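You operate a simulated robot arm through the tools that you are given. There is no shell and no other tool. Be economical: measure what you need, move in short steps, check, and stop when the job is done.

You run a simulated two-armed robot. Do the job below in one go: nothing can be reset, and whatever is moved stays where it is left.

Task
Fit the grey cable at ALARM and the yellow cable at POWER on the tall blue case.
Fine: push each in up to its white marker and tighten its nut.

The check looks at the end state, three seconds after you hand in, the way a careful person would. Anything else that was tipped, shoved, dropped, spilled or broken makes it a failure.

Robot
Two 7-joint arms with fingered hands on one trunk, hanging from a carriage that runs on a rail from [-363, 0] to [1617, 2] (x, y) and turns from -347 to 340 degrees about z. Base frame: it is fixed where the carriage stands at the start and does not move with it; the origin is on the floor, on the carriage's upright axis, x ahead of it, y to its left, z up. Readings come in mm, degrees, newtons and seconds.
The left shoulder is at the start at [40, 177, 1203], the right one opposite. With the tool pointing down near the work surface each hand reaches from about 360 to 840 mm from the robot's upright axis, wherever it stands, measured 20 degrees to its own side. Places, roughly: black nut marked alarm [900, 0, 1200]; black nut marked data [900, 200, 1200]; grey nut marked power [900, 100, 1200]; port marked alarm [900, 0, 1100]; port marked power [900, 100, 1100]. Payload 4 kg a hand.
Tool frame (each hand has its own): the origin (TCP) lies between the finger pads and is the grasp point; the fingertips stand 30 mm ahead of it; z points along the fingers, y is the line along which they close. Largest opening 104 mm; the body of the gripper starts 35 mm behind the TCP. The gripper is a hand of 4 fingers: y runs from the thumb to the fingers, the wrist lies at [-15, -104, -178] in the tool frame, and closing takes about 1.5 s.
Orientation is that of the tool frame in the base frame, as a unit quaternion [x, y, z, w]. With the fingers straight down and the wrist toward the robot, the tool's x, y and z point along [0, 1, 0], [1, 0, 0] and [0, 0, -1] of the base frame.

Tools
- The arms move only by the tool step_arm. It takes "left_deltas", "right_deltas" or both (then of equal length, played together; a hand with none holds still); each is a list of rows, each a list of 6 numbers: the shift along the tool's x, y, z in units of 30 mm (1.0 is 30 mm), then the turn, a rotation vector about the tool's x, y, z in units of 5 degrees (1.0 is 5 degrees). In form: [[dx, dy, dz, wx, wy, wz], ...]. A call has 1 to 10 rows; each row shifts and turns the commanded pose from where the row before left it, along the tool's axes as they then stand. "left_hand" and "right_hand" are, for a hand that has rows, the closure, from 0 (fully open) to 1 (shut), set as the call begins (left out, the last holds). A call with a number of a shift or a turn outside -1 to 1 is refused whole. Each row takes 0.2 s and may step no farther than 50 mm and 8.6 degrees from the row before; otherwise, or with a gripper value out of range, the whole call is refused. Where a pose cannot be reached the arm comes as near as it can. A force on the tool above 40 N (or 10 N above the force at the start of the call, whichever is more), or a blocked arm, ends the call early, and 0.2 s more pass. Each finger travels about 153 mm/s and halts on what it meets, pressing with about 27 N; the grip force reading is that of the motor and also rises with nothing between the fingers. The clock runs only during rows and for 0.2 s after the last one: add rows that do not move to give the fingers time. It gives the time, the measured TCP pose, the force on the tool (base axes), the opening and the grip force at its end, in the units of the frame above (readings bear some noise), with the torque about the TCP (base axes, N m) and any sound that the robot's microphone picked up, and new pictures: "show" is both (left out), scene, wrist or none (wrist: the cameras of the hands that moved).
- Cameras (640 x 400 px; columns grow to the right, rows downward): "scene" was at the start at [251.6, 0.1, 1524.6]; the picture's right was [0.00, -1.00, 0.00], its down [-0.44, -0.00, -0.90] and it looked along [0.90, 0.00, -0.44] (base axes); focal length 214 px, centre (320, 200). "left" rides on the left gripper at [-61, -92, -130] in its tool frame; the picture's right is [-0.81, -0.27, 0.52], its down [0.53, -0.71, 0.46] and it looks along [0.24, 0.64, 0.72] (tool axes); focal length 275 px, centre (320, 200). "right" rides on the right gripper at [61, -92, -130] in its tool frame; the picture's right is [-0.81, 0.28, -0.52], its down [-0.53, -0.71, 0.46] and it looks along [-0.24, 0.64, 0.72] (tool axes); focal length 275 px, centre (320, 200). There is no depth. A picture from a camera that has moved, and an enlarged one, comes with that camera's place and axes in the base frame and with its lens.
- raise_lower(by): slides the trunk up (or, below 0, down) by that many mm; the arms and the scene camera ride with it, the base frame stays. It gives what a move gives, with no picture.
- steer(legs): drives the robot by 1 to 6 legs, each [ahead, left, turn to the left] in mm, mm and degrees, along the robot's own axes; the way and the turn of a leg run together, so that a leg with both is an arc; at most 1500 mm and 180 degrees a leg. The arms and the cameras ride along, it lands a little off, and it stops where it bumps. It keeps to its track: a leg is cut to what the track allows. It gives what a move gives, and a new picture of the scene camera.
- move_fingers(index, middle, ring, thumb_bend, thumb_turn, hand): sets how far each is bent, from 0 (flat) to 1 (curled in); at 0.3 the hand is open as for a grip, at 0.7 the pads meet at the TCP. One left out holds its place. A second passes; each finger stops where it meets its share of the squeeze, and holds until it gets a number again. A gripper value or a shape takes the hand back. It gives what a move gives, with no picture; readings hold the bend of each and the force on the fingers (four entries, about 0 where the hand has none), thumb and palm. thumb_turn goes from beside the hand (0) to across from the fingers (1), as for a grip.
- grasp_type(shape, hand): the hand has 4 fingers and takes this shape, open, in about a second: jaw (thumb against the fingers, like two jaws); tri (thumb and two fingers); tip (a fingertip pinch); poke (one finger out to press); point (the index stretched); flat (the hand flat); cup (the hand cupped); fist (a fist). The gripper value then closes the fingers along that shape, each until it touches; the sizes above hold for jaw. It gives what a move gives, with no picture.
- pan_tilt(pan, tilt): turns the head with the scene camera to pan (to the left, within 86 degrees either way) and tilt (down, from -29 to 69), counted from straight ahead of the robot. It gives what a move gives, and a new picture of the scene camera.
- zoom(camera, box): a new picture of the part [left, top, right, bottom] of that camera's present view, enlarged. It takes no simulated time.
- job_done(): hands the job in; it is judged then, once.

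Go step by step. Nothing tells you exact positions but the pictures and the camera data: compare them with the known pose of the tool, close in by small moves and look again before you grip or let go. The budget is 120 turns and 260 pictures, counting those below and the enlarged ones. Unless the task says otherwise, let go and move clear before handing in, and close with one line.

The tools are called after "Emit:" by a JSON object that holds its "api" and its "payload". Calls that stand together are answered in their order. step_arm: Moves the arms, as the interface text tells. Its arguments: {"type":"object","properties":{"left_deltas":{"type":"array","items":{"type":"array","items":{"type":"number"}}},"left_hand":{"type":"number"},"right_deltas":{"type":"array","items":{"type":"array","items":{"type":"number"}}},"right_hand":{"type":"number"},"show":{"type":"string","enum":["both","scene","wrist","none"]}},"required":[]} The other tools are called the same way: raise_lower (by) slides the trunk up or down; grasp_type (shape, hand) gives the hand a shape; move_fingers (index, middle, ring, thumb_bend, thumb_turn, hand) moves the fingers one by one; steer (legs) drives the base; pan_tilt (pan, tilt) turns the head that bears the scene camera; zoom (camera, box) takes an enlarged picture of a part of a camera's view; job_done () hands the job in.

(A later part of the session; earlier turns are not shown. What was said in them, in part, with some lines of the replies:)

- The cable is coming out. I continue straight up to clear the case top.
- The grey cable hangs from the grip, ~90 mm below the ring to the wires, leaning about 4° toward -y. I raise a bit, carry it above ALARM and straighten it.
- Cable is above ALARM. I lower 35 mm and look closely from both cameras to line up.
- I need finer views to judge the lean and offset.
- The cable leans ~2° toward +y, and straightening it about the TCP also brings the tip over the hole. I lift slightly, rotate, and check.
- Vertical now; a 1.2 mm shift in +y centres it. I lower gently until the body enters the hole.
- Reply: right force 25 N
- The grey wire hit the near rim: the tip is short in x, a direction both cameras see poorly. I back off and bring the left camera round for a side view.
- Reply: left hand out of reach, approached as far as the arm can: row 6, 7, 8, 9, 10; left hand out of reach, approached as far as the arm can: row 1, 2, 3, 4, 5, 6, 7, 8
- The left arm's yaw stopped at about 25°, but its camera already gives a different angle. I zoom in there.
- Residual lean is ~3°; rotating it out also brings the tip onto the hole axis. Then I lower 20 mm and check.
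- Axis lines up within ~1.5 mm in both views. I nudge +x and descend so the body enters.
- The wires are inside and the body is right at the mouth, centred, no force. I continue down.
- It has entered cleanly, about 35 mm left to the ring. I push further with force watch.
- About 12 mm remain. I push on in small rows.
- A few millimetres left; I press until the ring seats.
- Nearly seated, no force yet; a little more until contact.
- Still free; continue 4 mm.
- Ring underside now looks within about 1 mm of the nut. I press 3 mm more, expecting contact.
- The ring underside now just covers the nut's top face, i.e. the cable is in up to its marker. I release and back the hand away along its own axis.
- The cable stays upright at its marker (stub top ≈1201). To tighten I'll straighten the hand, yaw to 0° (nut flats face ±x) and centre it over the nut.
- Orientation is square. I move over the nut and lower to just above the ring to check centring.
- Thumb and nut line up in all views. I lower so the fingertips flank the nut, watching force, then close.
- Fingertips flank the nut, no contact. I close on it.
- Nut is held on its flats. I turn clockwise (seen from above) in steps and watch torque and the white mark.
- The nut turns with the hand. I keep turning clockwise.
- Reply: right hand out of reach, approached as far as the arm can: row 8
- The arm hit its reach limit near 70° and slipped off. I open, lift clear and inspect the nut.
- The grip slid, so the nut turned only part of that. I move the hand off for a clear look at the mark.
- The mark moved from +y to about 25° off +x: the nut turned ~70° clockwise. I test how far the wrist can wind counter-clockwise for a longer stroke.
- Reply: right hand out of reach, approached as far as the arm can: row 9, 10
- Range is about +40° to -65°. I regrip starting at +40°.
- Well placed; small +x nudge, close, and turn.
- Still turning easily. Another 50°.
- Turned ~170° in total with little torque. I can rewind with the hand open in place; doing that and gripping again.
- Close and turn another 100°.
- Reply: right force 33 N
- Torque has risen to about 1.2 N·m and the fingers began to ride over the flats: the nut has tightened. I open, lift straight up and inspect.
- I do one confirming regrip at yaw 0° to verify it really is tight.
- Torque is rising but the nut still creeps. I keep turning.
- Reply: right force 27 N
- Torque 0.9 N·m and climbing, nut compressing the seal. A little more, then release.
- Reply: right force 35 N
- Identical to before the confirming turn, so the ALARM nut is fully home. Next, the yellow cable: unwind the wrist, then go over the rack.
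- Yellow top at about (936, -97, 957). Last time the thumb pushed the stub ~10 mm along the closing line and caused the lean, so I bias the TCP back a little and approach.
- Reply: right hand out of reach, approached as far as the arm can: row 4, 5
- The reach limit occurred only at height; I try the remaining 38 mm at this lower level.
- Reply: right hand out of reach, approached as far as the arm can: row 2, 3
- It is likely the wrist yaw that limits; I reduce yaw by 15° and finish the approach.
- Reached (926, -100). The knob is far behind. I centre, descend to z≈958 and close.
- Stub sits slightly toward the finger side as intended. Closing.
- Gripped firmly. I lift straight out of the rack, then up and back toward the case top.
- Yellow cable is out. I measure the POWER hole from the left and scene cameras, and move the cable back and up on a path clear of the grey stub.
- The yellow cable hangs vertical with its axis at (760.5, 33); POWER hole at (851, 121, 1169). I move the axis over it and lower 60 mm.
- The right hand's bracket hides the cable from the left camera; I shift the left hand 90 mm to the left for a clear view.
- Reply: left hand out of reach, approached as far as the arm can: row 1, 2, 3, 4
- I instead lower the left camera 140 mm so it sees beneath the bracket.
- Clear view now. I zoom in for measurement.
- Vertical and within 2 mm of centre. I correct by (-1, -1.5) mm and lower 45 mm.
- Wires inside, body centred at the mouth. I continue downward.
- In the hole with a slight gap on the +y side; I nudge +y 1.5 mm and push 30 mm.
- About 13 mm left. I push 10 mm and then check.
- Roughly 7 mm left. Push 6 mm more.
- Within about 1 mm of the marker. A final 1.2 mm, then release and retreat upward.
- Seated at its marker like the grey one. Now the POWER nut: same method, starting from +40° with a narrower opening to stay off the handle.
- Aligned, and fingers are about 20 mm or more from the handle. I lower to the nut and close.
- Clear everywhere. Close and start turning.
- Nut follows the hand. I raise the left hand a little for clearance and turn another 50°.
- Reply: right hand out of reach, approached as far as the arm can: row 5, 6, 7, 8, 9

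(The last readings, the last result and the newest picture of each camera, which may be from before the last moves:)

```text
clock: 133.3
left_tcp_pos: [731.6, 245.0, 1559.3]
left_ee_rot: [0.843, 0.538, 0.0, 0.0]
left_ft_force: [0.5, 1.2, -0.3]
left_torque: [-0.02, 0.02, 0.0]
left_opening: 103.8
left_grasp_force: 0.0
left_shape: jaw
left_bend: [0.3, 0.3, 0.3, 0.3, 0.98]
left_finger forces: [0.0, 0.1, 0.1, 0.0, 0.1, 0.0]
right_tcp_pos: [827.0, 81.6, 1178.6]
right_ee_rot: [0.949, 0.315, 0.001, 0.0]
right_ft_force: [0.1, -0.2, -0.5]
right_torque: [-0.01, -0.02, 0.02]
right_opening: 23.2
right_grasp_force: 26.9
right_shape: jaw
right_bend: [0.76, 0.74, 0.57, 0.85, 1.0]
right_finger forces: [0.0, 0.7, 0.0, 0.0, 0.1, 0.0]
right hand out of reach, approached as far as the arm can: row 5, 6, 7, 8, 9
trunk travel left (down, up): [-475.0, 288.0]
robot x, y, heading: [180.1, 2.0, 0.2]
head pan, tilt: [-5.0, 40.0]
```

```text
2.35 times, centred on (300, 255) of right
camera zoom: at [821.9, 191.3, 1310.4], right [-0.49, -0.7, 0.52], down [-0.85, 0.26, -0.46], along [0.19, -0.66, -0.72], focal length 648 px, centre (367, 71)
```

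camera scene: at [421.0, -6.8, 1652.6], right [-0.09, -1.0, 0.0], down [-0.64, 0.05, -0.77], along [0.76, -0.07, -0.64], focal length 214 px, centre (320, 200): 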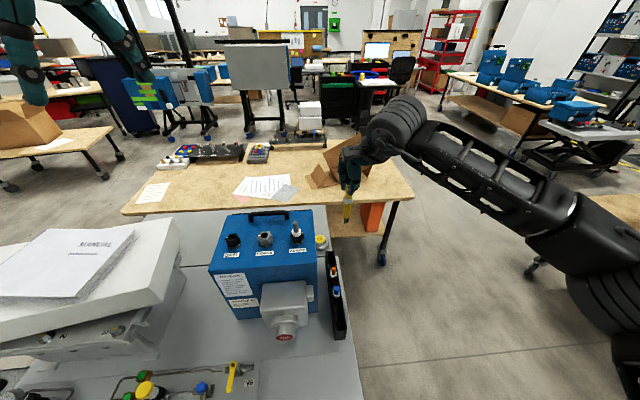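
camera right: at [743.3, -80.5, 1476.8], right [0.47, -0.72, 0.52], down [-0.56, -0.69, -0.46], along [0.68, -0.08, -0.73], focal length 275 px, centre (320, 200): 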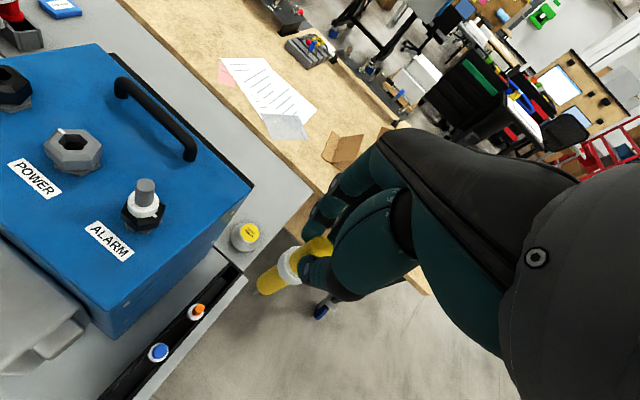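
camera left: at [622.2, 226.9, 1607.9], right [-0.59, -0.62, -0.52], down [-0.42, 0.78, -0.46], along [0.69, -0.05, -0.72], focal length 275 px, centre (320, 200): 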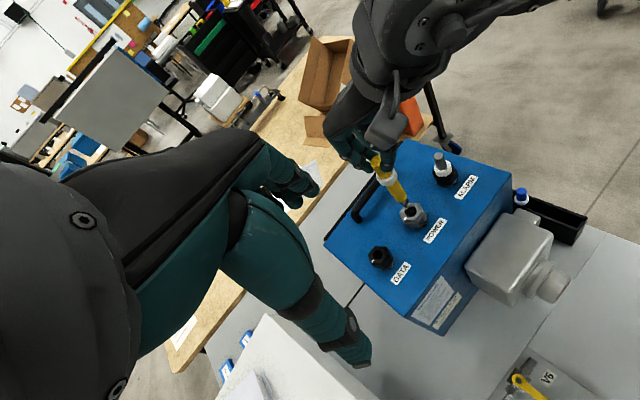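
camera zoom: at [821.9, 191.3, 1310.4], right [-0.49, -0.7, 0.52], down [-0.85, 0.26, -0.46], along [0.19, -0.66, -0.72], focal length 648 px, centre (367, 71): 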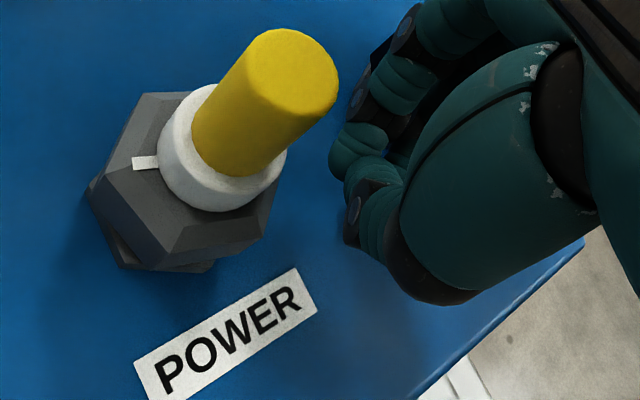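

The reach limit here came at about -30° and the hand slid off harmlessly. I open, lift, and wind counter-clockwise to find a longer start angle.

Emit:
{"api": "step_arm", "payload": {"right_deltas": [[0, 0, -0.8, 0, 0, 0], [0, 0, -0.8, 0, 0, 0], [0, 0, -0.8, 0, 0, 0], [0, 0, -0.8, 0, 0, 0], [0, 0, -0.6, 0, 0, -1], [0, 0, -0.5, 0, 0, -1], [0, 0, 0, 0, 0, -1], [0, 0, 0, 0, 0, -1], [0, 0, 0, 0, 0, -1], [0, 0, 0, 0, 0, -1]], "right_hand": 0.3, "show": "none"}}

Emit:
{"api": "step_arm", "payload": {"right_deltas": [[0, 0, 0, 0, 0, -1], [0, 0, 0, 0, 0, -1], [0, 0, 0, 0, 0, -1], [0, 0, 0, 0, 0, -1], [0.3, 0.2, 0, 0, 0, -0.6], [0.3, 0.2, 0, 0, 0, 0], [0.3, 0.2, 0, 0, 0, 0], [0.2, 0.2, 0, 0, 0, 0]], "show": "none"}}

Emit:
{"api": "step_arm", "payload": {"right_deltas": [[0, 0, 0, 0, 0, -1], [0, 0, 0, 0, 0, -1], [0, 0, 0, 0, 0, -1], [0, 0, 0, 0, 0, -1], [0, 0, 0, 0, 0, -1], [0, 0, 0, 0, 0, -1], [0, 0, 0, 0, 0, -1], [0, 0, 0, 0, 0, -1], [0, 0, 0, 0, 0, -1], [0, 0, 0, 0, 0, -1]], "show": "none"}}

Emit:
{"api": "zoom", "payload": {"camera": "scene", "box": [240, 190, 310, 250]}}

```text
clock: 135.5
left_tcp_pos: [731.0, 245.9, 1558.9]
left_ee_rot: [0.842, 0.539, 0.0, 0.0]
left_ft_force: [0.6, 0.2, 0.3]
left_torque: [-0.02, 0.04, -0.01]
left_opening: 103.7
left_grasp_force: 0.2
left_shape: jaw
left_bend: [0.3, 0.3, 0.3, 0.3, 0.98]
left_finger forces: [0.0, 0.0, 0.0, 0.1, 0.0, 0.1]
right_tcp_pos: [827.3, 68.1, 1308.9]
right_ee_rot: [0.847, 0.532, 0.001, -0.001]
right_ft_force: [-0.4, 0.7, 1.4]
right_torque: [-0.01, 0.03, 0.03]
right_opening: 72.6
right_grasp_force: 0.1
right_shape: jaw
right_bend: [0.27, 0.37, 0.34, 0.58, 0.99]
right_finger forces: [0.0, 0.0, 0.0, 0.0, 0.0, 0.0]
right hand out of reach, approached as far as the arm can: row 2, 4
trunk travel left (down, up): [-475.0, 288.0]
robot x, y, heading: [178.6, 0.3, 0.5]
head pan, tilt: [-5.0, 40.0]
```

```text
clock: 137.3
left_tcp_pos: [730.2, 247.1, 1559.9]
left_ee_rot: [0.843, 0.538, 0.0, 0.0]
left_ft_force: [-0.7, 0.1, 0.0]
left_torque: [-0.01, 0.02, -0.03]
left_opening: 103.8
left_grasp_force: 0.1
left_shape: jaw
left_bend: [0.3, 0.3, 0.3, 0.3, 0.98]
left_finger forces: [0.0, 0.1, 0.0, 0.0, 0.1, 0.0]
right_tcp_pos: [852.3, 98.7, 1308.5]
right_ee_rot: [0.724, 0.69, 0.0, 0.0]
right_ft_force: [-0.3, -0.1, 0.8]
right_torque: [0.01, -0.01, -0.05]
right_opening: 72.5
right_grasp_force: 0.0
right_shape: jaw
right_bend: [0.27, 0.37, 0.34, 0.58, 0.99]
right_finger forces: [0.0, 0.0, 0.1, 0.1, 0.0, 0.0]
trunk travel left (down, up): [-475.0, 288.0]
robot x, y, heading: [176.8, 0.5, 0.2]
head pan, tilt: [-5.0, 40.0]
```

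```text
clock: 139.5
left_tcp_pos: [731.0, 246.1, 1558.3]
left_ee_rot: [0.843, 0.537, 0.0, 0.0]
left_ft_force: [0.2, 0.2, -0.5]
left_torque: [-0.03, -0.01, 0.0]
left_opening: 103.7
left_grasp_force: 0.0
left_shape: jaw
left_bend: [0.3, 0.3, 0.3, 0.3, 0.98]
left_finger forces: [0.0, 0.0, 0.1, 0.0, 0.0, 0.0]
right_tcp_pos: [852.7, 98.7, 1307.0]
right_ee_rot: [0.406, 0.914, 0.001, 0.0]
right_ft_force: [-0.2, -0.4, 0.0]
right_torque: [-0.02, -0.03, 0.0]
right_opening: 72.6
right_grasp_force: 0.1
right_shape: jaw
right_bend: [0.27, 0.37, 0.34, 0.58, 0.99]
right_finger forces: [0.1, 0.0, 0.0, 0.0, 0.0, 0.0]
right hand out of reach, approached as far as the arm can: row 10
trunk travel left (down, up): [-475.0, 288.0]
robot x, y, heading: [178.5, 0.4, 0.1]
head pan, tilt: [-5.0, 40.0]
```

```text
6.67 times, centred on (275, 220) of scene
camera zoom: at [421.0, -6.8, 1652.7], right [-0.09, -1.0, 0.0], down [-0.64, 0.05, -0.77], along [0.76, -0.07, -0.64], focal length 1430 px, centre (620, 67)
```

zoom: 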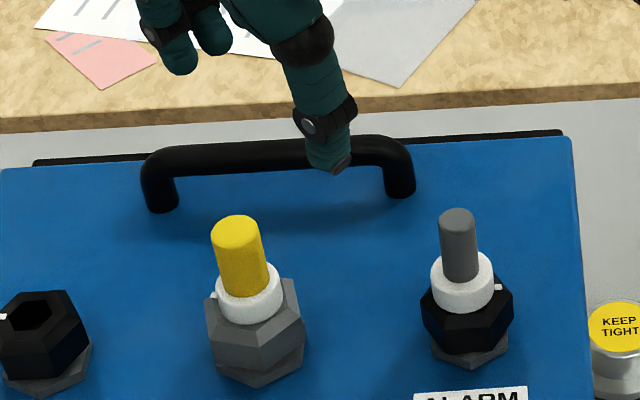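

The range here is only +42…-30°, and the slip undid the turn. Turning the robot 8° left brings POWER in line like ALARM was; the hands are well above everything.

Emit:
{"api": "steer", "payload": {"legs": [[0, 0, 8]]}}

```text
clock: 140.5
left_tcp_pos: [690.7, 321.7, 1559.1]
left_ee_rot: [0.803, 0.596, 0.0, 0.0]
left_ft_force: [-0.4, 0.8, 0.1]
left_torque: [-0.02, 0.0, 0.0]
left_opening: 103.6
left_grasp_force: 0.1
left_shape: jaw
left_bend: [0.3, 0.3, 0.3, 0.3, 0.98]
left_finger forces: [0.1, 0.0, 0.1, 0.1, 0.1, 0.1]
right_tcp_pos: [832.0, 192.6, 1308.7]
right_ee_rot: [0.341, 0.94, 0.002, 0.0]
right_ft_force: [-0.1, 0.2, -0.3]
right_torque: [0.04, 0.01, 0.02]
right_opening: 72.7
right_grasp_force: 0.0
right_shape: jaw
right_bend: [0.27, 0.37, 0.34, 0.58, 0.99]
right_finger forces: [0.1, 0.0, 0.0, 0.0, 0.0, 0.0]
trunk travel left (down, up): [-475.0, 288.0]
robot x, y, heading: [177.9, 1.8, 8.0]
head pan, tilt: [-5.0, 40.0]
camera scene: at [419.5, 27.6, 1652.7], right [0.06, -1.0, 0.0], down [-0.64, -0.04, -0.77], along [0.76, 0.04, -0.64], focal length 214 px, centre (320, 200)
```

scene: 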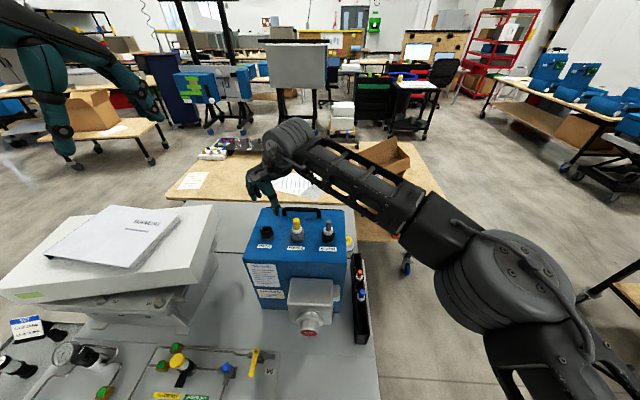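

Yaw is now +50° in the room. I return over the nut and descend.

Emit:
{"api": "step_arm", "payload": {"right_deltas": [[0, 0, 0, 0, 0, 1], [-0.7, -0.42, 0, 0, 0, 0], [-0.7, -0.42, 0, 0, 0, 0], [-0.71, -0.41, 0, 0, 0, 0]], "show": "none"}}

Emit:
{"api": "zoom", "payload": {"camera": "scene", "box": [255, 195, 345, 265]}}

Emit:
{"api": "zoom", "payload": {"camera": "right", "box": [160, 180, 360, 360]}}

```text
clock: 141.5
left_tcp_pos: [690.2, 319.9, 1558.8]
left_ee_rot: [0.802, 0.597, 0.0, -0.001]
left_ft_force: [-1.0, -0.6, -0.8]
left_torque: [0.01, 0.02, 0.01]
left_opening: 103.9
left_grasp_force: 0.0
left_shape: jaw
left_bend: [0.3, 0.3, 0.3, 0.3, 0.98]
left_finger forces: [0.1, 0.0, 0.0, 0.0, 0.1, 0.1]
right_tcp_pos: [852.0, 121.9, 1308.5]
right_ee_rot: [0.381, 0.924, 0.001, 0.0]
right_ft_force: [1.3, 0.2, -0.8]
right_torque: [0.0, 0.0, -0.01]
right_opening: 72.4
right_grasp_force: 0.0
right_shape: jaw
right_bend: [0.27, 0.37, 0.34, 0.58, 0.99]
right_finger forces: [0.0, 0.0, 0.0, 0.1, 0.0, 0.1]
trunk travel left (down, up): [-475.0, 288.0]
robot x, y, heading: [181.0, -3.1, 8.0]
head pan, tilt: [-5.0, 40.0]
```

```text
5.71 times, centred on (300, 230) of scene
camera zoom: at [419.6, 27.5, 1652.7], right [0.06, -1.0, 0.0], down [-0.64, -0.04, -0.77], along [0.76, 0.04, -0.64], focal length 1226 px, centre (434, 29)
```

zoom: 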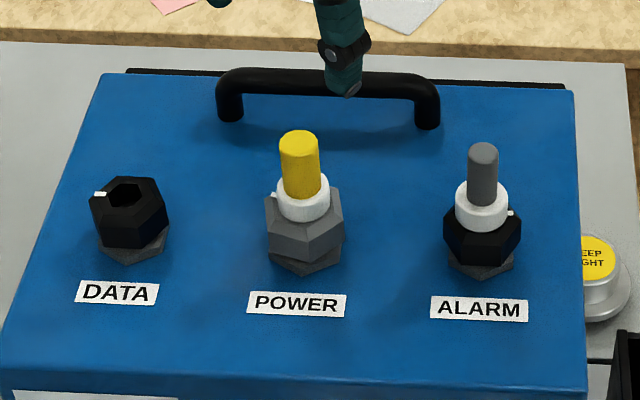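

```text
2.22 times, centred on (260, 270) of right
camera zoom: at [743.7, 99.3, 1440.6], right [0.77, -0.38, 0.52], down [-0.12, -0.88, -0.46], along [0.63, 0.29, -0.72], focal length 612 px, centre (453, 44)
```

zoom: 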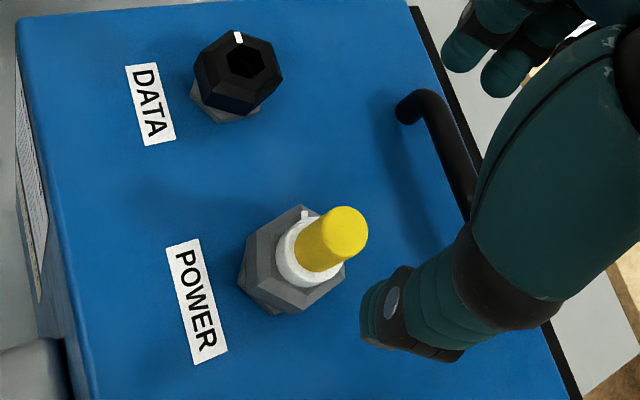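

Aligned (stub lies on the TCP's vertical). Descend and grip.

Emit:
{"api": "step_arm", "payload": {"right_deltas": [[0, 0, 0.9, 0, 0, 0], [0, 0, 0.9, 0, 0, 0], [0, 0, 0.9, 0, 0, 0], [0, 0, 0.9, 0, 0, 0], [0, 0, 0.77, 0, 0, 0], [0, 0, 0, 0, 0, 0]], "show": "none"}}

Emit:
{"api": "step_arm", "payload": {"right_deltas": [[0, 0, 0, 0, 0, 0], [0, 0, 0, 0, 0, 0], [0, 0, 0, 0, 0, 0], [0, 0, 0, 0, 0, 0], [0, 0, 0, 0, 0, 0], [0, 0, 0, 0, 0, 0], [0, 0, 0, 0, 0, 0]], "right_hand": 1.0, "show": "none"}}

Emit:
{"api": "step_arm", "payload": {"right_deltas": [[0, 0, 0, 0, 0, 1], [0, 0, 0, 0, 0, 1], [0, 0, 0, 0, 0, 1], [0, 0, 0, 0, 0, 1], [0, 0, 0, 0, 0, 1], [0, 0, 0, 0, 0, 1], [0, 0, 0, 0, 0, 1], [0, 0, 0, 0, 0, 1], [0, 0, 0, 0, 0, 1], [0, 0, 0, 0, 0, 1]], "show": "none"}}

Emit:
{"api": "zoom", "payload": {"camera": "right", "box": [200, 170, 400, 340]}}

```text
clock: 142.9
left_tcp_pos: [692.0, 321.3, 1558.7]
left_ee_rot: [0.803, 0.596, 0.0, -0.001]
left_ft_force: [0.5, -0.1, -0.1]
left_torque: [0.0, 0.03, 0.01]
left_opening: 103.7
left_grasp_force: 0.0
left_shape: jaw
left_bend: [0.3, 0.3, 0.3, 0.3, 0.98]
left_finger forces: [0.0, 0.0, 0.1, 0.1, 0.0, 0.1]
right_tcp_pos: [850.5, 121.6, 1177.7]
right_ee_rot: [0.382, 0.924, 0.0, 0.0]
right_ft_force: [-0.2, 0.6, 0.1]
right_torque: [0.03, 0.01, -0.03]
right_opening: 72.4
right_grasp_force: 0.1
right_shape: jaw
right_bend: [0.27, 0.37, 0.34, 0.58, 0.99]
right_finger forces: [0.0, 0.1, 0.1, 0.0, 0.1, 0.0]
trunk travel left (down, up): [-475.0, 288.0]
robot x, y, heading: [178.4, -0.6, 8.1]
head pan, tilt: [-5.0, 40.0]
```

```text
clock: 144.5
left_tcp_pos: [690.2, 320.4, 1558.5]
left_ee_rot: [0.803, 0.596, 0.0, -0.001]
left_ft_force: [-0.3, 0.5, -0.2]
left_torque: [-0.01, 0.0, -0.03]
left_opening: 103.5
left_grasp_force: 0.1
left_shape: jaw
left_bend: [0.3, 0.3, 0.3, 0.3, 0.98]
left_finger forces: [0.0, 0.0, 0.0, 0.1, 0.1, 0.0]
right_tcp_pos: [851.1, 121.9, 1178.3]
right_ee_rot: [0.381, 0.924, 0.001, 0.0]
right_ft_force: [-2.1, -1.1, 0.0]
right_torque: [-0.03, 0.04, 0.05]
right_opening: 34.5
right_grasp_force: 26.4
right_shape: jaw
right_bend: [0.74, 0.52, 0.56, 0.74, 1.0]
right_finger forces: [14.1, 7.7, 0.0, 0.1, 24.1, 0.0]
trunk travel left (down, up): [-475.0, 288.0]
robot x, y, heading: [177.1, 0.5, 8.3]
head pan, tilt: [-5.0, 40.0]
```

```text
clock: 146.7
left_tcp_pos: [691.3, 321.6, 1559.2]
left_ee_rot: [0.803, 0.597, 0.0, 0.0]
left_ft_force: [-0.2, 0.0, 0.1]
left_torque: [-0.01, 0.01, 0.02]
left_opening: 103.6
left_grasp_force: 0.0
left_shape: jaw
left_bend: [0.3, 0.3, 0.3, 0.3, 0.98]
left_finger forces: [0.0, 0.1, 0.0, 0.0, 0.1, 0.1]
right_tcp_pos: [851.5, 122.4, 1177.1]
right_ee_rot: [0.737, 0.675, 0.001, 0.0]
right_ft_force: [4.2, 3.3, 1.1]
right_torque: [0.06, -0.15, 0.05]
right_opening: 34.4
right_grasp_force: 27.2
right_shape: jaw
right_bend: [0.74, 0.52, 0.56, 0.74, 1.0]
right_finger forces: [16.9, 9.5, 0.1, 0.1, 23.6, 0.0]
trunk travel left (down, up): [-475.0, 288.0]
robot x, y, heading: [180.1, -0.5, 8.0]
head pan, tilt: [-5.0, 40.0]
```

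```text
2.35 times, centred on (300, 255) of right
camera zoom: at [764.8, 189.9, 1308.5], right [0.2, -0.83, 0.52], down [-0.76, -0.47, -0.46], along [0.62, -0.3, -0.72], focal length 648 px, centre (367, 71)
```

zoom: 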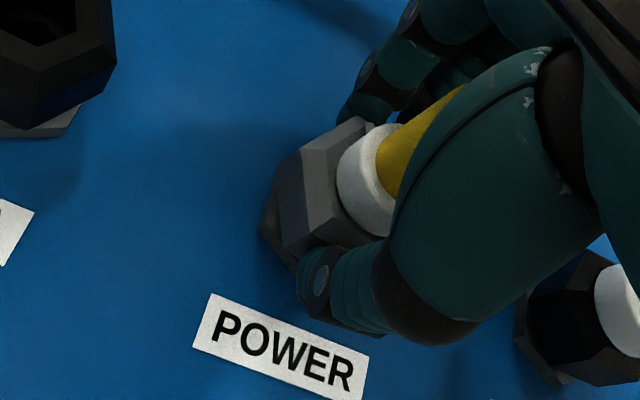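

Turning fine. Forty more degrees, staying inside reach.

Emit:
{"api": "step_arm", "payload": {"right_deltas": [[0, 0, 0, 0, 0, 1], [0, 0, 0, 0, 0, 1], [0, 0, 0, 0, 0, 1], [0, 0, 0, 0, 0, 1], [0, 0, 0, 0, 0, 1], [0, 0, 0, 0, 0, 1], [0, 0, 0, 0, 0, 1]], "show": "none"}}

Emit:
{"api": "zoom", "payload": {"camera": "right", "box": [200, 170, 400, 340]}}

```text
clock: 148.3
left_tcp_pos: [691.0, 321.0, 1560.3]
left_ee_rot: [0.803, 0.596, 0.0, 0.0]
left_ft_force: [-0.3, -0.1, 0.0]
left_torque: [-0.02, 0.0, 0.01]
left_opening: 103.4
left_grasp_force: 0.1
left_shape: jaw
left_bend: [0.3, 0.3, 0.3, 0.3, 0.98]
left_finger forces: [0.0, 0.0, 0.0, 0.0, 0.1, 0.1]
right_tcp_pos: [852.5, 122.5, 1176.1]
right_ee_rot: [0.906, 0.423, 0.002, 0.0]
right_ft_force: [7.5, 3.4, -1.5]
right_torque: [0.04, -0.21, 0.03]
right_opening: 34.3
right_grasp_force: 27.0
right_shape: jaw
right_bend: [0.74, 0.52, 0.56, 0.74, 1.0]
right_finger forces: [17.3, 9.2, 0.0, 0.0, 23.2, 0.1]
trunk travel left (down, up): [-475.0, 288.0]
robot x, y, heading: [177.9, -1.8, 8.4]
head pan, tilt: [-5.0, 40.0]
```

```text
2.35 times, centred on (300, 255) of right
camera zoom: at [819.6, 226.4, 1308.9], right [-0.31, -0.8, 0.51], down [-0.89, 0.05, -0.46], along [0.34, -0.6, -0.73], focal length 648 px, centre (367, 71)
```

zoom: 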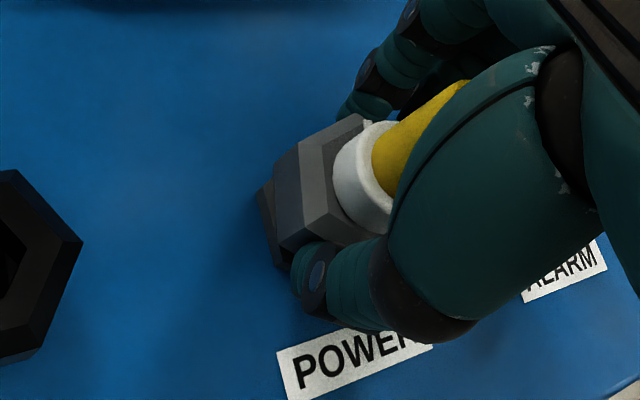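

~100° so far. I open, rewind in place 85°, regrip and turn again.

Emit:
{"api": "step_arm", "payload": {"right_deltas": [[0, 0, 0, 0, 0, 0], [0, 0, 0, 0, 0, 0], [0, 0, 0, 0, 0, 0], [0, 0, 0, 0, 0, 0], [0, 0, 0, 0, 0, -1], [0, 0, 0, 0, 0, -1], [0, 0, 0, 0, 0, -1], [0, 0, 0, 0, 0, -1], [0, 0, 0, 0, 0, -1], [0, 0, 0, 0, 0, -1]], "right_hand": 0.3, "show": "none"}}

Emit:
{"api": "step_arm", "payload": {"right_deltas": [[0, 0, 0, 0, 0, -1], [0, 0, 0, 0, 0, -1], [0, 0, 0, 0, 0, -1], [0, 0, 0, 0, 0, -1], [0, 0, 0, 0, 0, -1], [0, 0, 0, 0, 0, -1], [0, 0, 0, 0, 0, -1], [0, 0, 0, 0, 0, -1], [0, 0, 0, 0, 0, -1], [0, 0, 0, 0, 0, -1]], "show": "none"}}

Emit:
{"api": "zoom", "payload": {"camera": "right", "box": [200, 170, 400, 340]}}

```text
clock: 150.5
left_tcp_pos: [690.5, 320.4, 1560.4]
left_ee_rot: [0.803, 0.596, 0.0, 0.0]
left_ft_force: [0.6, -0.3, -0.1]
left_torque: [0.0, -0.01, 0.02]
left_opening: 103.8
left_grasp_force: 0.0
left_shape: jaw
left_bend: [0.3, 0.3, 0.3, 0.3, 0.98]
left_finger forces: [0.0, 0.1, 0.0, 0.0, 0.0, 0.1]
right_tcp_pos: [850.5, 122.1, 1175.9]
right_ee_rot: [0.764, 0.645, 0.001, -0.001]
right_ft_force: [0.3, 0.0, 0.3]
right_torque: [-0.02, 0.0, 0.0]
right_opening: 72.6
right_grasp_force: 0.1
right_shape: jaw
right_bend: [0.27, 0.37, 0.34, 0.58, 0.99]
right_finger forces: [0.1, 0.1, 0.0, 0.0, 0.0, 0.0]
trunk travel left (down, up): [-475.0, 288.0]
robot x, y, heading: [176.3, -1.4, 7.9]
head pan, tilt: [-5.0, 40.0]
```

```text
clock: 152.7
left_tcp_pos: [690.7, 320.1, 1558.7]
left_ee_rot: [0.803, 0.596, 0.0, 0.001]
left_ft_force: [-0.4, 0.5, 0.2]
left_torque: [0.01, 0.01, -0.01]
left_opening: 103.7
left_grasp_force: 0.1
left_shape: jaw
left_bend: [0.3, 0.3, 0.3, 0.3, 0.98]
left_finger forces: [0.0, 0.0, 0.1, 0.0, 0.0, 0.1]
right_tcp_pos: [850.6, 121.5, 1176.1]
right_ee_rot: [0.42, 0.908, 0.0, 0.0]
right_ft_force: [-0.2, 0.3, -0.2]
right_torque: [-0.01, 0.0, 0.02]
right_opening: 72.4
right_grasp_force: 0.2
right_shape: jaw
right_bend: [0.27, 0.37, 0.34, 0.58, 0.99]
right_finger forces: [0.0, 0.0, 0.1, 0.0, 0.1, 0.0]
trunk travel left (down, up): [-475.0, 288.0]
robot x, y, heading: [177.8, 0.5, 8.3]
head pan, tilt: [-5.0, 40.0]
```

```text
2.35 times, centred on (300, 255) of right
camera zoom: at [740.9, 108.0, 1307.8], right [0.73, -0.44, 0.52], down [-0.2, -0.87, -0.46], along [0.65, 0.23, -0.72], focal length 648 px, centre (367, 71)
```

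zoom: 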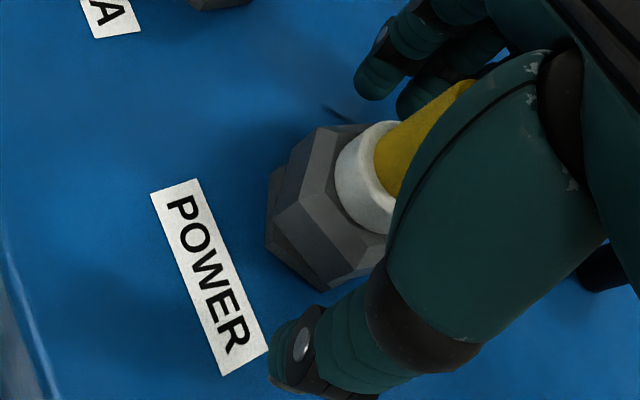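

Flats should now face 20°, so I rotate to +20° before gripping, then turn to about -50°.

Emit:
{"api": "step_arm", "payload": {"right_deltas": [[0, 0, 0, 0, 0, 1], [0, 0, 0, 0, 0, 1], [0, 0, 0, 0, 0, 1], [0, 0, 0, 0, 0, 0.8]], "show": "none"}}

Emit:
{"api": "step_arm", "payload": {"right_deltas": [[0, 0, 0, 0, 0, 0], [0, 0, 0, 0, 0, 0], [0, 0, 0, 0, 0, 0], [0, 0, 0, 0, 0, 0], [0, 0, 0, 0, 0, 0], [0, 0, 0, 0, 0, 0], [0, 0, 0, 0, 0, 0]], "right_hand": 1.0, "show": "none"}}

Emit:
{"api": "step_arm", "payload": {"right_deltas": [[0, 0, 0, 0, 0, 1], [0, 0, 0, 0, 0, 1], [0, 0, 0, 0, 0, 1], [0, 0, 0, 0, 0, 1], [0, 0, 0, 0, 0, 1], [0, 0, 0, 0, 0, 1], [0, 0, 0, 0, 0, 1]], "show": "none"}}

Emit:
{"api": "step_arm", "payload": {"right_deltas": [[0, 0, 0, 0, 0, 1], [0, 0, 0, 0, 0, 1], [0, 0, 0, 0, 0, 1], [0, 0, 0, 0, 0, 1], [0, 0, 0, 0, 0, 1], [0, 0, 0, 0, 0, 1], [0, 0, 0, 0, 0, 1]], "show": "none"}}

Emit:
{"api": "zoom", "payload": {"camera": "right", "box": [200, 170, 400, 340]}}

```text
clock: 153.7
left_tcp_pos: [690.8, 320.9, 1559.1]
left_ee_rot: [0.803, 0.596, 0.0, -0.001]
left_ft_force: [0.2, 0.8, -0.4]
left_torque: [0.0, -0.05, -0.02]
left_opening: 103.7
left_grasp_force: 0.1
left_shape: jaw
left_bend: [0.3, 0.3, 0.3, 0.3, 0.98]
left_finger forces: [0.1, 0.0, 0.0, 0.0, 0.0, 0.1]
right_tcp_pos: [850.6, 121.6, 1176.1]
right_ee_rot: [0.566, 0.825, 0.001, 0.0]
right_ft_force: [-0.5, -0.1, -0.6]
right_torque: [-0.01, 0.02, -0.02]
right_opening: 72.5
right_grasp_force: 0.1
right_shape: jaw
right_bend: [0.27, 0.37, 0.34, 0.58, 0.99]
right_finger forces: [0.0, 0.0, 0.0, 0.1, 0.0, 0.0]
trunk travel left (down, up): [-475.0, 288.0]
robot x, y, heading: [176.8, -1.1, 8.4]
head pan, tilt: [-5.0, 40.0]
```

```text
clock: 155.3
left_tcp_pos: [690.4, 321.2, 1558.5]
left_ee_rot: [0.802, 0.597, 0.0, 0.0]
left_ft_force: [0.5, 0.5, 0.7]
left_torque: [0.03, 0.01, 0.01]
left_opening: 103.8
left_grasp_force: 0.1
left_shape: jaw
left_bend: [0.3, 0.3, 0.3, 0.3, 0.98]
left_finger forces: [0.0, 0.1, 0.0, 0.0, 0.0, 0.0]
right_tcp_pos: [849.4, 121.7, 1176.5]
right_ee_rot: [0.565, 0.825, 0.0, 0.0]
right_ft_force: [-2.3, -1.7, 0.4]
right_torque: [-0.02, 0.04, 0.02]
right_opening: 34.6
right_grasp_force: 27.4
right_shape: jaw
right_bend: [0.74, 0.51, 0.54, 0.74, 1.0]
right_finger forces: [13.7, 7.8, 0.1, 0.1, 24.5, 0.1]
trunk travel left (down, up): [-475.0, 288.0]
robot x, y, heading: [178.0, -1.4, 8.3]
head pan, tilt: [-5.0, 40.0]
```

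```text
clock: 156.9
left_tcp_pos: [690.7, 320.5, 1559.4]
left_ee_rot: [0.803, 0.596, 0.0, 0.001]
left_ft_force: [0.0, 0.6, 0.0]
left_torque: [0.01, -0.03, -0.01]
left_opening: 103.6
left_grasp_force: 0.1
left_shape: jaw
left_bend: [0.3, 0.3, 0.3, 0.3, 0.98]
left_finger forces: [0.0, 0.0, 0.0, 0.0, 0.1, 0.0]
right_tcp_pos: [851.3, 122.2, 1176.2]
right_ee_rot: [0.788, 0.616, 0.001, -0.001]
right_ft_force: [0.2, 4.0, 0.5]
right_torque: [0.07, -0.05, 0.04]
right_opening: 34.7
right_grasp_force: 26.9
right_shape: jaw
right_bend: [0.74, 0.51, 0.54, 0.74, 1.0]
right_finger forces: [14.0, 9.1, 0.0, 0.0, 24.2, 0.1]
trunk travel left (down, up): [-475.0, 288.0]
robot x, y, heading: [178.3, -0.1, 8.3]
head pan, tilt: [-5.0, 40.0]
```

```text
clock: 158.5
left_tcp_pos: [690.7, 319.9, 1558.9]
left_ee_rot: [0.803, 0.596, -0.001, 0.0]
left_ft_force: [-0.7, 0.4, -0.4]
left_torque: [0.0, 0.03, -0.02]
left_opening: 103.5
left_grasp_force: 0.1
left_shape: jaw
left_bend: [0.3, 0.3, 0.3, 0.3, 0.98]
left_finger forces: [0.0, 0.0, 0.0, 0.0, 0.1, 0.0]
right_tcp_pos: [851.0, 121.7, 1176.7]
right_ee_rot: [0.936, 0.352, 0.001, -0.001]
right_ft_force: [4.4, 6.4, -2.2]
right_torque: [0.08, -0.13, 0.14]
right_opening: 34.5
right_grasp_force: 27.2
right_shape: jaw
right_bend: [0.74, 0.51, 0.54, 0.74, 1.0]
right_finger forces: [14.2, 8.1, 0.0, 0.0, 24.7, 0.1]
trunk travel left (down, up): [-475.0, 288.0]
robot x, y, heading: [177.1, -0.3, 8.1]
head pan, tilt: [-5.0, 40.0]
```

```text
2.35 times, centred on (300, 255) of right
camera zoom: at [836.9, 230.6, 1308.2], right [-0.43, -0.74, 0.52], down [-0.87, 0.19, -0.46], along [0.24, -0.64, -0.73], focal length 648 px, centre (367, 71)
```

zoom: 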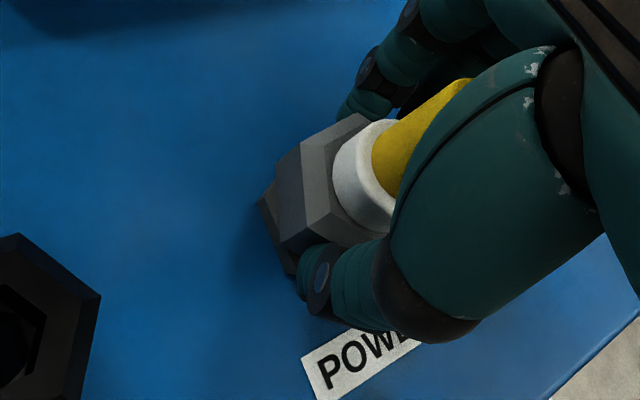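

Torque starts rising (~175° total). Rewind exactly 60° to the next flats, grip, and turn again.

Emit:
{"api": "step_arm", "payload": {"right_deltas": [[0, 0, 0, 0, 0, 0], [0, 0, 0, 0, 0, 0], [0, 0, 0, 0, 0, 0], [0, 0, 0, 0, 0, 0], [0, 0, 0, 0, 0, -1], [0, 0, 0, 0, 0, -1], [0, 0, 0, 0, 0, -1], [0, 0, 0, 0, 0, -1], [0, 0, 0, 0, 0, -1], [0, 0, 0, 0, 0, -1]], "right_hand": 0.3, "show": "none"}}

Emit:
{"api": "step_arm", "payload": {"right_deltas": [[0, 0, 0, 0, 0, -1], [0, 0, 0, 0, 0, -1], [0, 0, 0, 0, 0, -1], [0, 0, 0, 0, 0, -1], [0, 0, 0, 0, 0, -1], [0, 0, 0, 0, 0, -1]], "show": "none"}}

Emit:
{"api": "step_arm", "payload": {"right_deltas": [[0, 0, 0, 0, 0, 0], [0, 0, 0, 0, 0, 0], [0, 0, 0, 0, 0, 0], [0, 0, 0, 0, 0, 0], [0, 0, 0, 0, 0, 0], [0, 0, 0, 0, 0, 0], [0, 0, 0, 0, 0, 0]], "right_hand": 1.0, "show": "none"}}

Emit:
{"api": "step_arm", "payload": {"right_deltas": [[0, 0, 0, 0, 0, 1], [0, 0, 0, 0, 0, 1], [0, 0, 0, 0, 0, 1], [0, 0, 0, 0, 0, 1], [0, 0, 0, 0, 0, 1], [0, 0, 0, 0, 0, 1]], "show": "none"}}

Emit:
{"api": "zoom", "payload": {"camera": "right", "box": [200, 170, 400, 340]}}

```text
clock: 160.7
left_tcp_pos: [690.5, 320.2, 1559.4]
left_ee_rot: [0.803, 0.596, 0.0, 0.0]
left_ft_force: [0.3, -0.2, 0.5]
left_torque: [-0.02, 0.0, 0.01]
left_opening: 103.6
left_grasp_force: 0.0
left_shape: jaw
left_bend: [0.3, 0.3, 0.3, 0.3, 0.98]
left_finger forces: [0.0, 0.0, 0.0, 0.0, 0.0, 0.0]
right_tcp_pos: [849.4, 121.3, 1176.3]
right_ee_rot: [0.813, 0.583, 0.001, 0.0]
right_ft_force: [-0.5, 0.8, -0.7]
right_torque: [0.01, 0.01, 0.0]
right_opening: 72.5
right_grasp_force: 0.0
right_shape: jaw
right_bend: [0.27, 0.37, 0.34, 0.58, 0.99]
right_finger forces: [0.0, 0.0, 0.0, 0.0, 0.1, 0.0]
trunk travel left (down, up): [-475.0, 288.0]
robot x, y, heading: [176.5, 0.7, 8.3]
head pan, tilt: [-5.0, 40.0]
```

```text
clock: 162.1
left_tcp_pos: [691.2, 320.5, 1559.4]
left_ee_rot: [0.803, 0.596, 0.0, -0.001]
left_ft_force: [0.7, 0.4, 0.0]
left_torque: [-0.04, 0.02, -0.01]
left_opening: 103.7
left_grasp_force: 0.1
left_shape: jaw
left_bend: [0.3, 0.3, 0.3, 0.3, 0.98]
left_finger forces: [0.1, 0.0, 0.0, 0.1, 0.0, 0.1]
right_tcp_pos: [851.0, 121.7, 1176.9]
right_ee_rot: [0.634, 0.773, 0.002, -0.001]
right_ft_force: [-1.2, 0.1, -0.5]
right_torque: [-0.01, 0.01, 0.01]
right_opening: 72.2
right_grasp_force: 0.0
right_shape: jaw
right_bend: [0.27, 0.37, 0.34, 0.58, 0.99]
right_finger forces: [0.0, 0.0, 0.1, 0.0, 0.0, 0.1]
trunk travel left (down, up): [-475.0, 288.0]
robot x, y, heading: [178.2, -1.5, 8.4]
head pan, tilt: [-5.0, 40.0]
```

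```text
clock: 163.7
left_tcp_pos: [691.1, 320.8, 1559.2]
left_ee_rot: [0.803, 0.597, 0.0, 0.0]
left_ft_force: [-0.5, 0.3, -0.3]
left_torque: [0.02, 0.03, -0.01]
left_opening: 103.5
left_grasp_force: 0.1
left_shape: jaw
left_bend: [0.3, 0.3, 0.3, 0.3, 0.98]
left_finger forces: [0.0, 0.0, 0.0, 0.0, 0.0, 0.0]
right_tcp_pos: [850.6, 121.0, 1175.8]
right_ee_rot: [0.634, 0.773, 0.0, -0.001]
right_ft_force: [-3.3, -1.9, 0.3]
right_torque: [0.01, 0.03, 0.01]
right_opening: 34.8
right_grasp_force: 27.1
right_shape: jaw
right_bend: [0.74, 0.51, 0.54, 0.74, 1.0]
right_finger forces: [13.6, 7.8, 0.0, 0.1, 24.5, 0.0]
trunk travel left (down, up): [-475.0, 288.0]
robot x, y, heading: [174.8, 1.1, 8.4]
head pan, tilt: [-5.0, 40.0]
```

```text
clock: 165.1
left_tcp_pos: [691.1, 320.5, 1559.2]
left_ee_rot: [0.803, 0.596, 0.0, -0.001]
left_ft_force: [-0.4, -0.1, 0.0]
left_torque: [0.05, 0.0, -0.01]
left_opening: 103.7
left_grasp_force: 0.1
left_shape: jaw
left_bend: [0.3, 0.3, 0.3, 0.3, 0.98]
left_finger forces: [0.1, 0.0, 0.1, 0.0, 0.0, 0.0]
right_tcp_pos: [850.6, 122.6, 1176.3]
right_ee_rot: [0.813, 0.582, 0.0, -0.001]
right_ft_force: [-0.1, 6.8, -4.1]
right_torque: [0.18, -0.15, 0.29]
right_opening: 33.0
right_grasp_force: 26.8
right_shape: jaw
right_bend: [0.74, 0.51, 0.54, 0.74, 1.0]
right_finger forces: [15.9, 6.7, 0.0, 0.0, 23.9, 0.1]
trunk travel left (down, up): [-475.0, 288.0]
robot x, y, heading: [177.2, -0.1, 8.0]
head pan, tilt: [-5.0, 40.0]
```

```text
2.35 times, centred on (300, 255) of right
camera zoom: at [783.1, 209.5, 1307.6], right [0.0, -0.86, 0.52], down [-0.85, -0.27, -0.46], along [0.53, -0.44, -0.73], focal length 648 px, centre (367, 71)
```

zoom: 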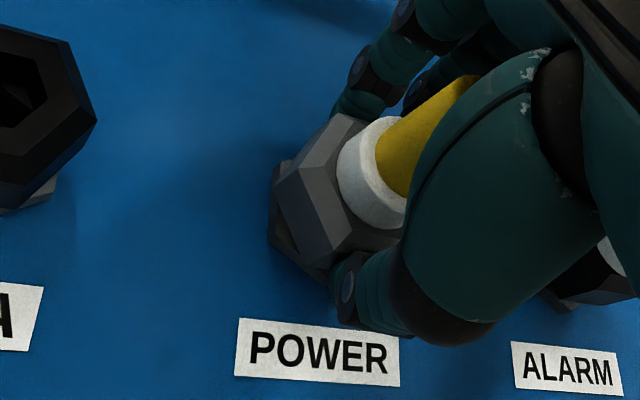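

Same resistance pattern as ALARM's stop. I press on to about 1 N·m.

Emit:
{"api": "step_arm", "payload": {"right_deltas": [[0, 0, 0, 0, 0, 1], [0, 0, 0, 0, 0, 1], [0, 0, 0, 0, 0, 1]], "show": "none"}}

Emit:
{"api": "step_arm", "payload": {"right_deltas": [[0, 0, 0, 0, 0, 1], [0, 0, 0, 0, 0, 1], [0, 0, 0, 0, 0, 1]], "show": "none"}}

Emit:
{"api": "zoom", "payload": {"camera": "right", "box": [200, 170, 400, 340]}}

```text
clock: 165.9
left_tcp_pos: [690.8, 321.3, 1559.0]
left_ee_rot: [0.802, 0.597, -0.001, -0.001]
left_ft_force: [-0.7, 0.0, -0.2]
left_torque: [0.0, 0.0, 0.0]
left_opening: 103.6
left_grasp_force: 0.0
left_shape: jaw
left_bend: [0.3, 0.3, 0.3, 0.3, 0.98]
left_finger forces: [0.1, 0.0, 0.1, 0.1, 0.1, 0.1]
right_tcp_pos: [850.0, 123.5, 1175.9]
right_ee_rot: [0.883, 0.47, 0.001, -0.001]
right_ft_force: [4.5, 10.0, -8.9]
right_torque: [0.24, -0.36, 0.53]
right_opening: 31.0
right_grasp_force: 26.9
right_shape: jaw
right_bend: [0.74, 0.52, 0.54, 0.74, 1.0]
right_finger forces: [20.3, 6.4, 0.0, 0.1, 23.1, 0.0]
trunk travel left (down, up): [-475.0, 288.0]
robot x, y, heading: [178.6, 2.7, 8.2]
head pan, tilt: [-5.0, 40.0]
```

```text
clock: 166.7
left_tcp_pos: [691.8, 321.2, 1559.8]
left_ee_rot: [0.803, 0.596, 0.001, -0.001]
left_ft_force: [-0.5, 1.3, 0.3]
left_torque: [0.02, 0.02, 0.02]
left_opening: 103.8
left_grasp_force: 0.1
left_shape: jaw
left_bend: [0.3, 0.3, 0.3, 0.3, 0.98]
left_finger forces: [0.0, 0.1, 0.0, 0.1, 0.1, 0.0]
right_tcp_pos: [850.8, 123.7, 1175.9]
right_ee_rot: [0.936, 0.352, 0.002, -0.002]
right_ft_force: [13.3, 13.7, -17.3]
right_torque: [0.34, -0.69, 0.97]
right_opening: 28.9
right_grasp_force: 27.0
right_shape: jaw
right_bend: [0.74, 0.51, 0.54, 0.74, 1.0]
right_finger forces: [29.8, 7.6, 0.1, 0.0, 25.0, 0.0]
trunk travel left (down, up): [-475.0, 288.0]
robot x, y, heading: [175.6, -1.0, 8.3]
head pan, tilt: [-5.0, 40.0]
```

```text
2.35 times, centred on (300, 255) of right
camera zoom: at [836.6, 231.5, 1308.2], right [-0.43, -0.74, 0.51], down [-0.87, 0.19, -0.46], along [0.24, -0.64, -0.73], focal length 648 px, centre (367, 71)
```

zoom: 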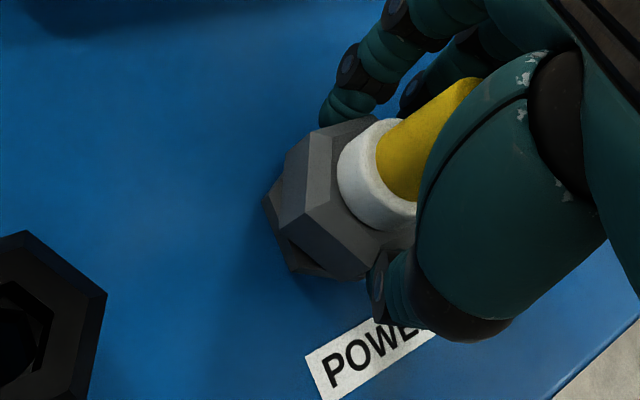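

About 1 N·m and the nut no longer moves. I open, lift straight up and inspect both glands.

Emit:
{"api": "step_arm", "payload": {"right_deltas": [[0, 0, 0, 0, 0, 0], [0, 0, 0, 0, 0, 0], [0, 0, 0, 0, 0, 0], [0, 0, 0, 0, 0, 0], [0, 0, -0.8, 0, 0, 0], [0, 0, -0.8, 0, 0, 0], [0, 0, -0.9, 0, 0, 0], [0, 0, -0.9, 0, 0, -1], [0, 0, -0.9, 0, 0, -1], [0, 0, 0, 0, 0, -1]], "right_hand": 0.3, "show": "none"}}

Emit:
{"api": "step_arm", "payload": {"right_deltas": [[0, -0.5, -0.3, 0, 0, -1], [0, -0.5, -0.3, 0, 0, -1], [0, -0.5, -0.3, 0, 0, -1], [0, -0.5, -0.3, 0, 0, -1], [0, -0.5, -0.3, 0, 0, -1], [-0.9, -0.3, 0, 0, 0, -1], [-0.9, -0.3, 0, 0, 0, 0], [-0.9, -0.3, 0, 0, 0, 0], [-0.9, -0.3, 0, 0, 0, 0], [-0.9, -0.3, 0, 0, 0, 0]], "show": "both"}}

Emit:
{"api": "zoom", "payload": {"camera": "scene", "box": [270, 205, 350, 260]}}

Emit:
{"api": "zoom", "payload": {"camera": "right", "box": [100, 120, 300, 300]}}

```text
clock: 168.9
left_tcp_pos: [690.7, 321.1, 1557.9]
left_ee_rot: [0.803, 0.596, 0.0, 0.0]
left_ft_force: [-0.6, 0.3, -0.5]
left_torque: [0.01, 0.04, 0.01]
left_opening: 103.6
left_grasp_force: 0.1
left_shape: jaw
left_bend: [0.3, 0.3, 0.3, 0.3, 0.98]
left_finger forces: [0.0, 0.0, 0.1, 0.0, 0.0, 0.0]
right_tcp_pos: [851.0, 121.3, 1304.1]
right_ee_rot: [0.882, 0.471, 0.001, 0.0]
right_ft_force: [0.2, -0.1, 0.6]
right_torque: [-0.02, 0.03, 0.02]
right_opening: 72.4
right_grasp_force: 0.0
right_shape: jaw
right_bend: [0.27, 0.37, 0.34, 0.58, 0.99]
right_finger forces: [0.0, 0.1, 0.0, 0.1, 0.0, 0.0]
trunk travel left (down, up): [-475.0, 288.0]
robot x, y, heading: [171.6, 0.6, 8.3]
head pan, tilt: [-5.0, 40.0]
```

```text
clock: 171.1
left_tcp_pos: [691.4, 320.2, 1559.6]
left_ee_rot: [0.803, 0.596, 0.0, 0.0]
left_ft_force: [-0.1, -0.5, -0.2]
left_torque: [-0.01, 0.03, -0.02]
left_opening: 103.7
left_grasp_force: 0.0
left_shape: jaw
left_bend: [0.3, 0.3, 0.3, 0.3, 0.98]
left_finger forces: [0.0, 0.1, 0.0, 0.1, 0.1, 0.0]
right_tcp_pos: [724.4, 19.2, 1351.0]
right_ee_rot: [0.73, 0.683, 0.001, 0.0]
right_ft_force: [0.1, 0.8, 0.0]
right_torque: [-0.03, 0.01, 0.04]
right_opening: 72.5
right_grasp_force: 0.1
right_shape: jaw
right_bend: [0.27, 0.37, 0.34, 0.58, 0.99]
right_finger forces: [0.0, 0.1, 0.1, 0.1, 0.1, 0.0]
trunk travel left (down, up): [-475.0, 288.0]
robot x, y, heading: [174.8, -0.7, 8.1]
head pan, tilt: [-5.0, 40.0]
camera scene: at [419.5, 27.5, 1652.7], right [0.06, -1.0, 0.0], down [-0.64, -0.04, -0.77], along [0.76, 0.04, -0.64], focal length 214 px, centre (320, 200)
camera right: at [637.5, 85.4, 1482.3], right [0.22, -0.83, 0.52], down [-0.75, -0.48, -0.46], along [0.63, -0.28, -0.72], focal length 275 px, centre (320, 200)
```

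scene: 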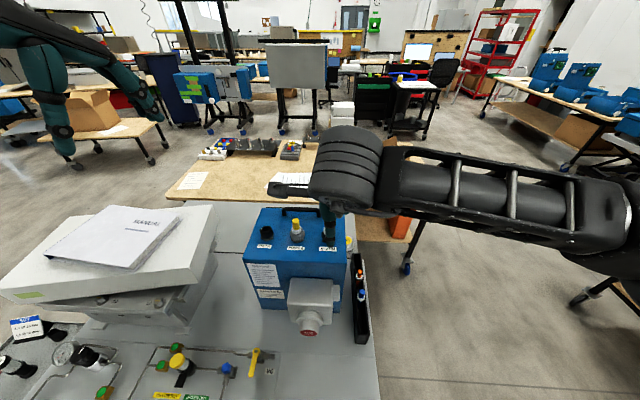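
right: 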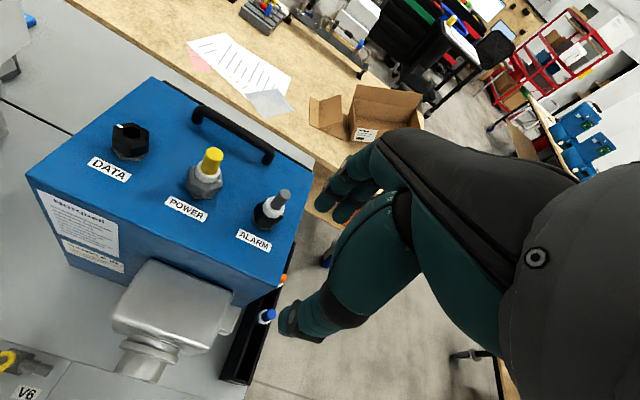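

```text
7.27 times, centred on (310, 232) of scene
camera zoom: at [419.5, 27.5, 1652.7], right [0.06, -1.0, 0.0], down [-0.64, -0.04, -0.77], along [0.76, 0.04, -0.64], focal length 1560 px, centre (393, -36)
```

zoom: 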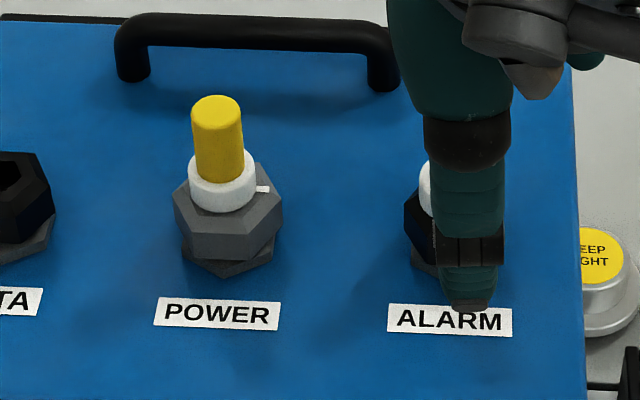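

```text
2.22 times, centred on (200, 210) of right
camera zoom: at [637.5, 85.4, 1482.3], right [0.22, -0.83, 0.52], down [-0.75, -0.48, -0.46], along [0.63, -0.28, -0.72], focal length 612 px, centre (587, 178)
```

zoom: 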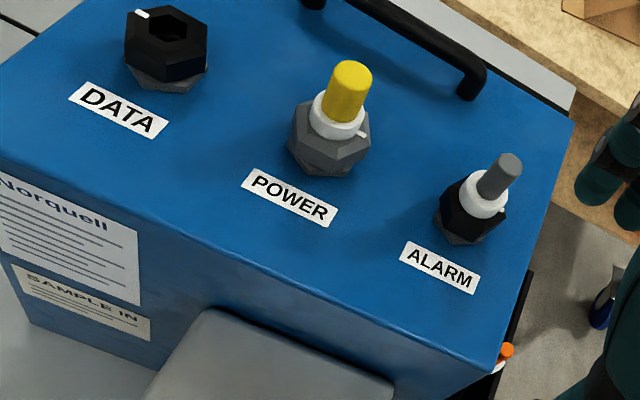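

Both marks now sit half a turn from where they began, both rings are on their nuts. I move the right hand clear and take a last look.

Emit:
{"api": "step_arm", "payload": {"right_deltas": [[-0.8, -0.5, -0.9, 0, 0, 0], [-0.8, -0.5, -0.9, 0, 0, 0], [-0.8, -0.5, -0.9, 0, 0, 0], [-0.8, -0.5, -0.9, 0, 0, 0], [-0.8, -0.5, -0.9, 0, 0, 0], [-0.8, -0.5, -0.9, 0, 0, 0], [-0.8, -0.3, -0.6, 0, 0, 0]], "show": "none"}}

Emit:
{"api": "zoom", "payload": {"camera": "scene", "box": [250, 200, 380, 340]}}

Emit:
{"api": "zoom", "payload": {"camera": "scene", "box": [280, 210, 345, 255]}}

```text
clock: 172.7
left_tcp_pos: [690.2, 319.9, 1559.5]
left_ee_rot: [0.803, 0.596, 0.0, 0.0]
left_ft_force: [0.6, -0.8, 0.9]
left_torque: [0.05, 0.0, -0.03]
left_opening: 104.0
left_grasp_force: 0.1
left_shape: jaw
left_bend: [0.3, 0.3, 0.3, 0.3, 0.98]
left_finger forces: [0.1, 0.0, 0.0, 0.0, 0.0, 0.0]
right_tcp_pos: [615.1, -140.7, 1530.3]
right_ee_rot: [0.731, 0.683, 0.0, 0.0]
right_ft_force: [0.0, -0.7, 0.7]
right_torque: [0.01, -0.01, 0.0]
right_opening: 72.3
right_grasp_force: 0.0
right_shape: jaw
right_bend: [0.27, 0.37, 0.34, 0.58, 0.99]
right_finger forces: [0.0, 0.0, 0.0, 0.0, 0.1, 0.0]
trunk travel left (down, up): [-475.0, 288.0]
robot x, y, heading: [178.8, 1.0, 8.2]
head pan, tilt: [-5.0, 40.0]
```

```text
2.86 times, centred on (315, 270) of scene
camera zoom: at [419.5, 27.5, 1652.6], right [0.06, -1.0, 0.0], down [-0.64, -0.04, -0.77], along [0.76, 0.04, -0.64], focal length 613 px, centre (334, 0)
```

zoom: 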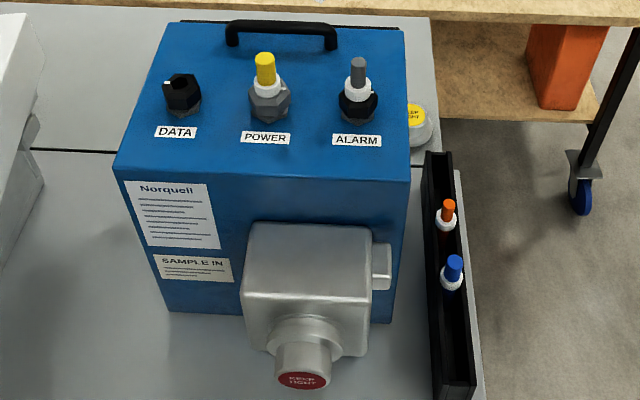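

```text
8.89 times, centred on (312, 232) of scene
camera zoom: at [419.5, 27.5, 1652.6], right [0.06, -1.0, 0.0], down [-0.64, -0.04, -0.77], along [0.76, 0.04, -0.64], focal length 1906 px, centre (387, -89)
```

zoom: 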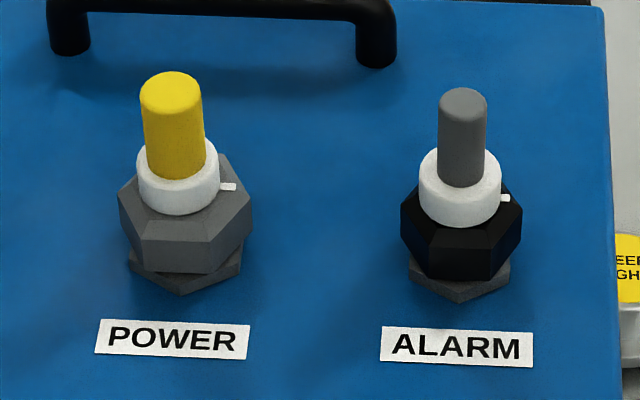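

Grey is in ALARM and yellow is in POWER, each in up to its white marker with its nut tight. The other cables and the case have not moved, and both hands are clear, so I hand in.

Emit:
{"api": "job_done", "payload": {}}

```text
The job is handed in.
```

The grey cable is fitted at ALARM and the yellow cable at POWER on the blue case, each pushed in to its white marker with its nut tightened until it would turn no further.
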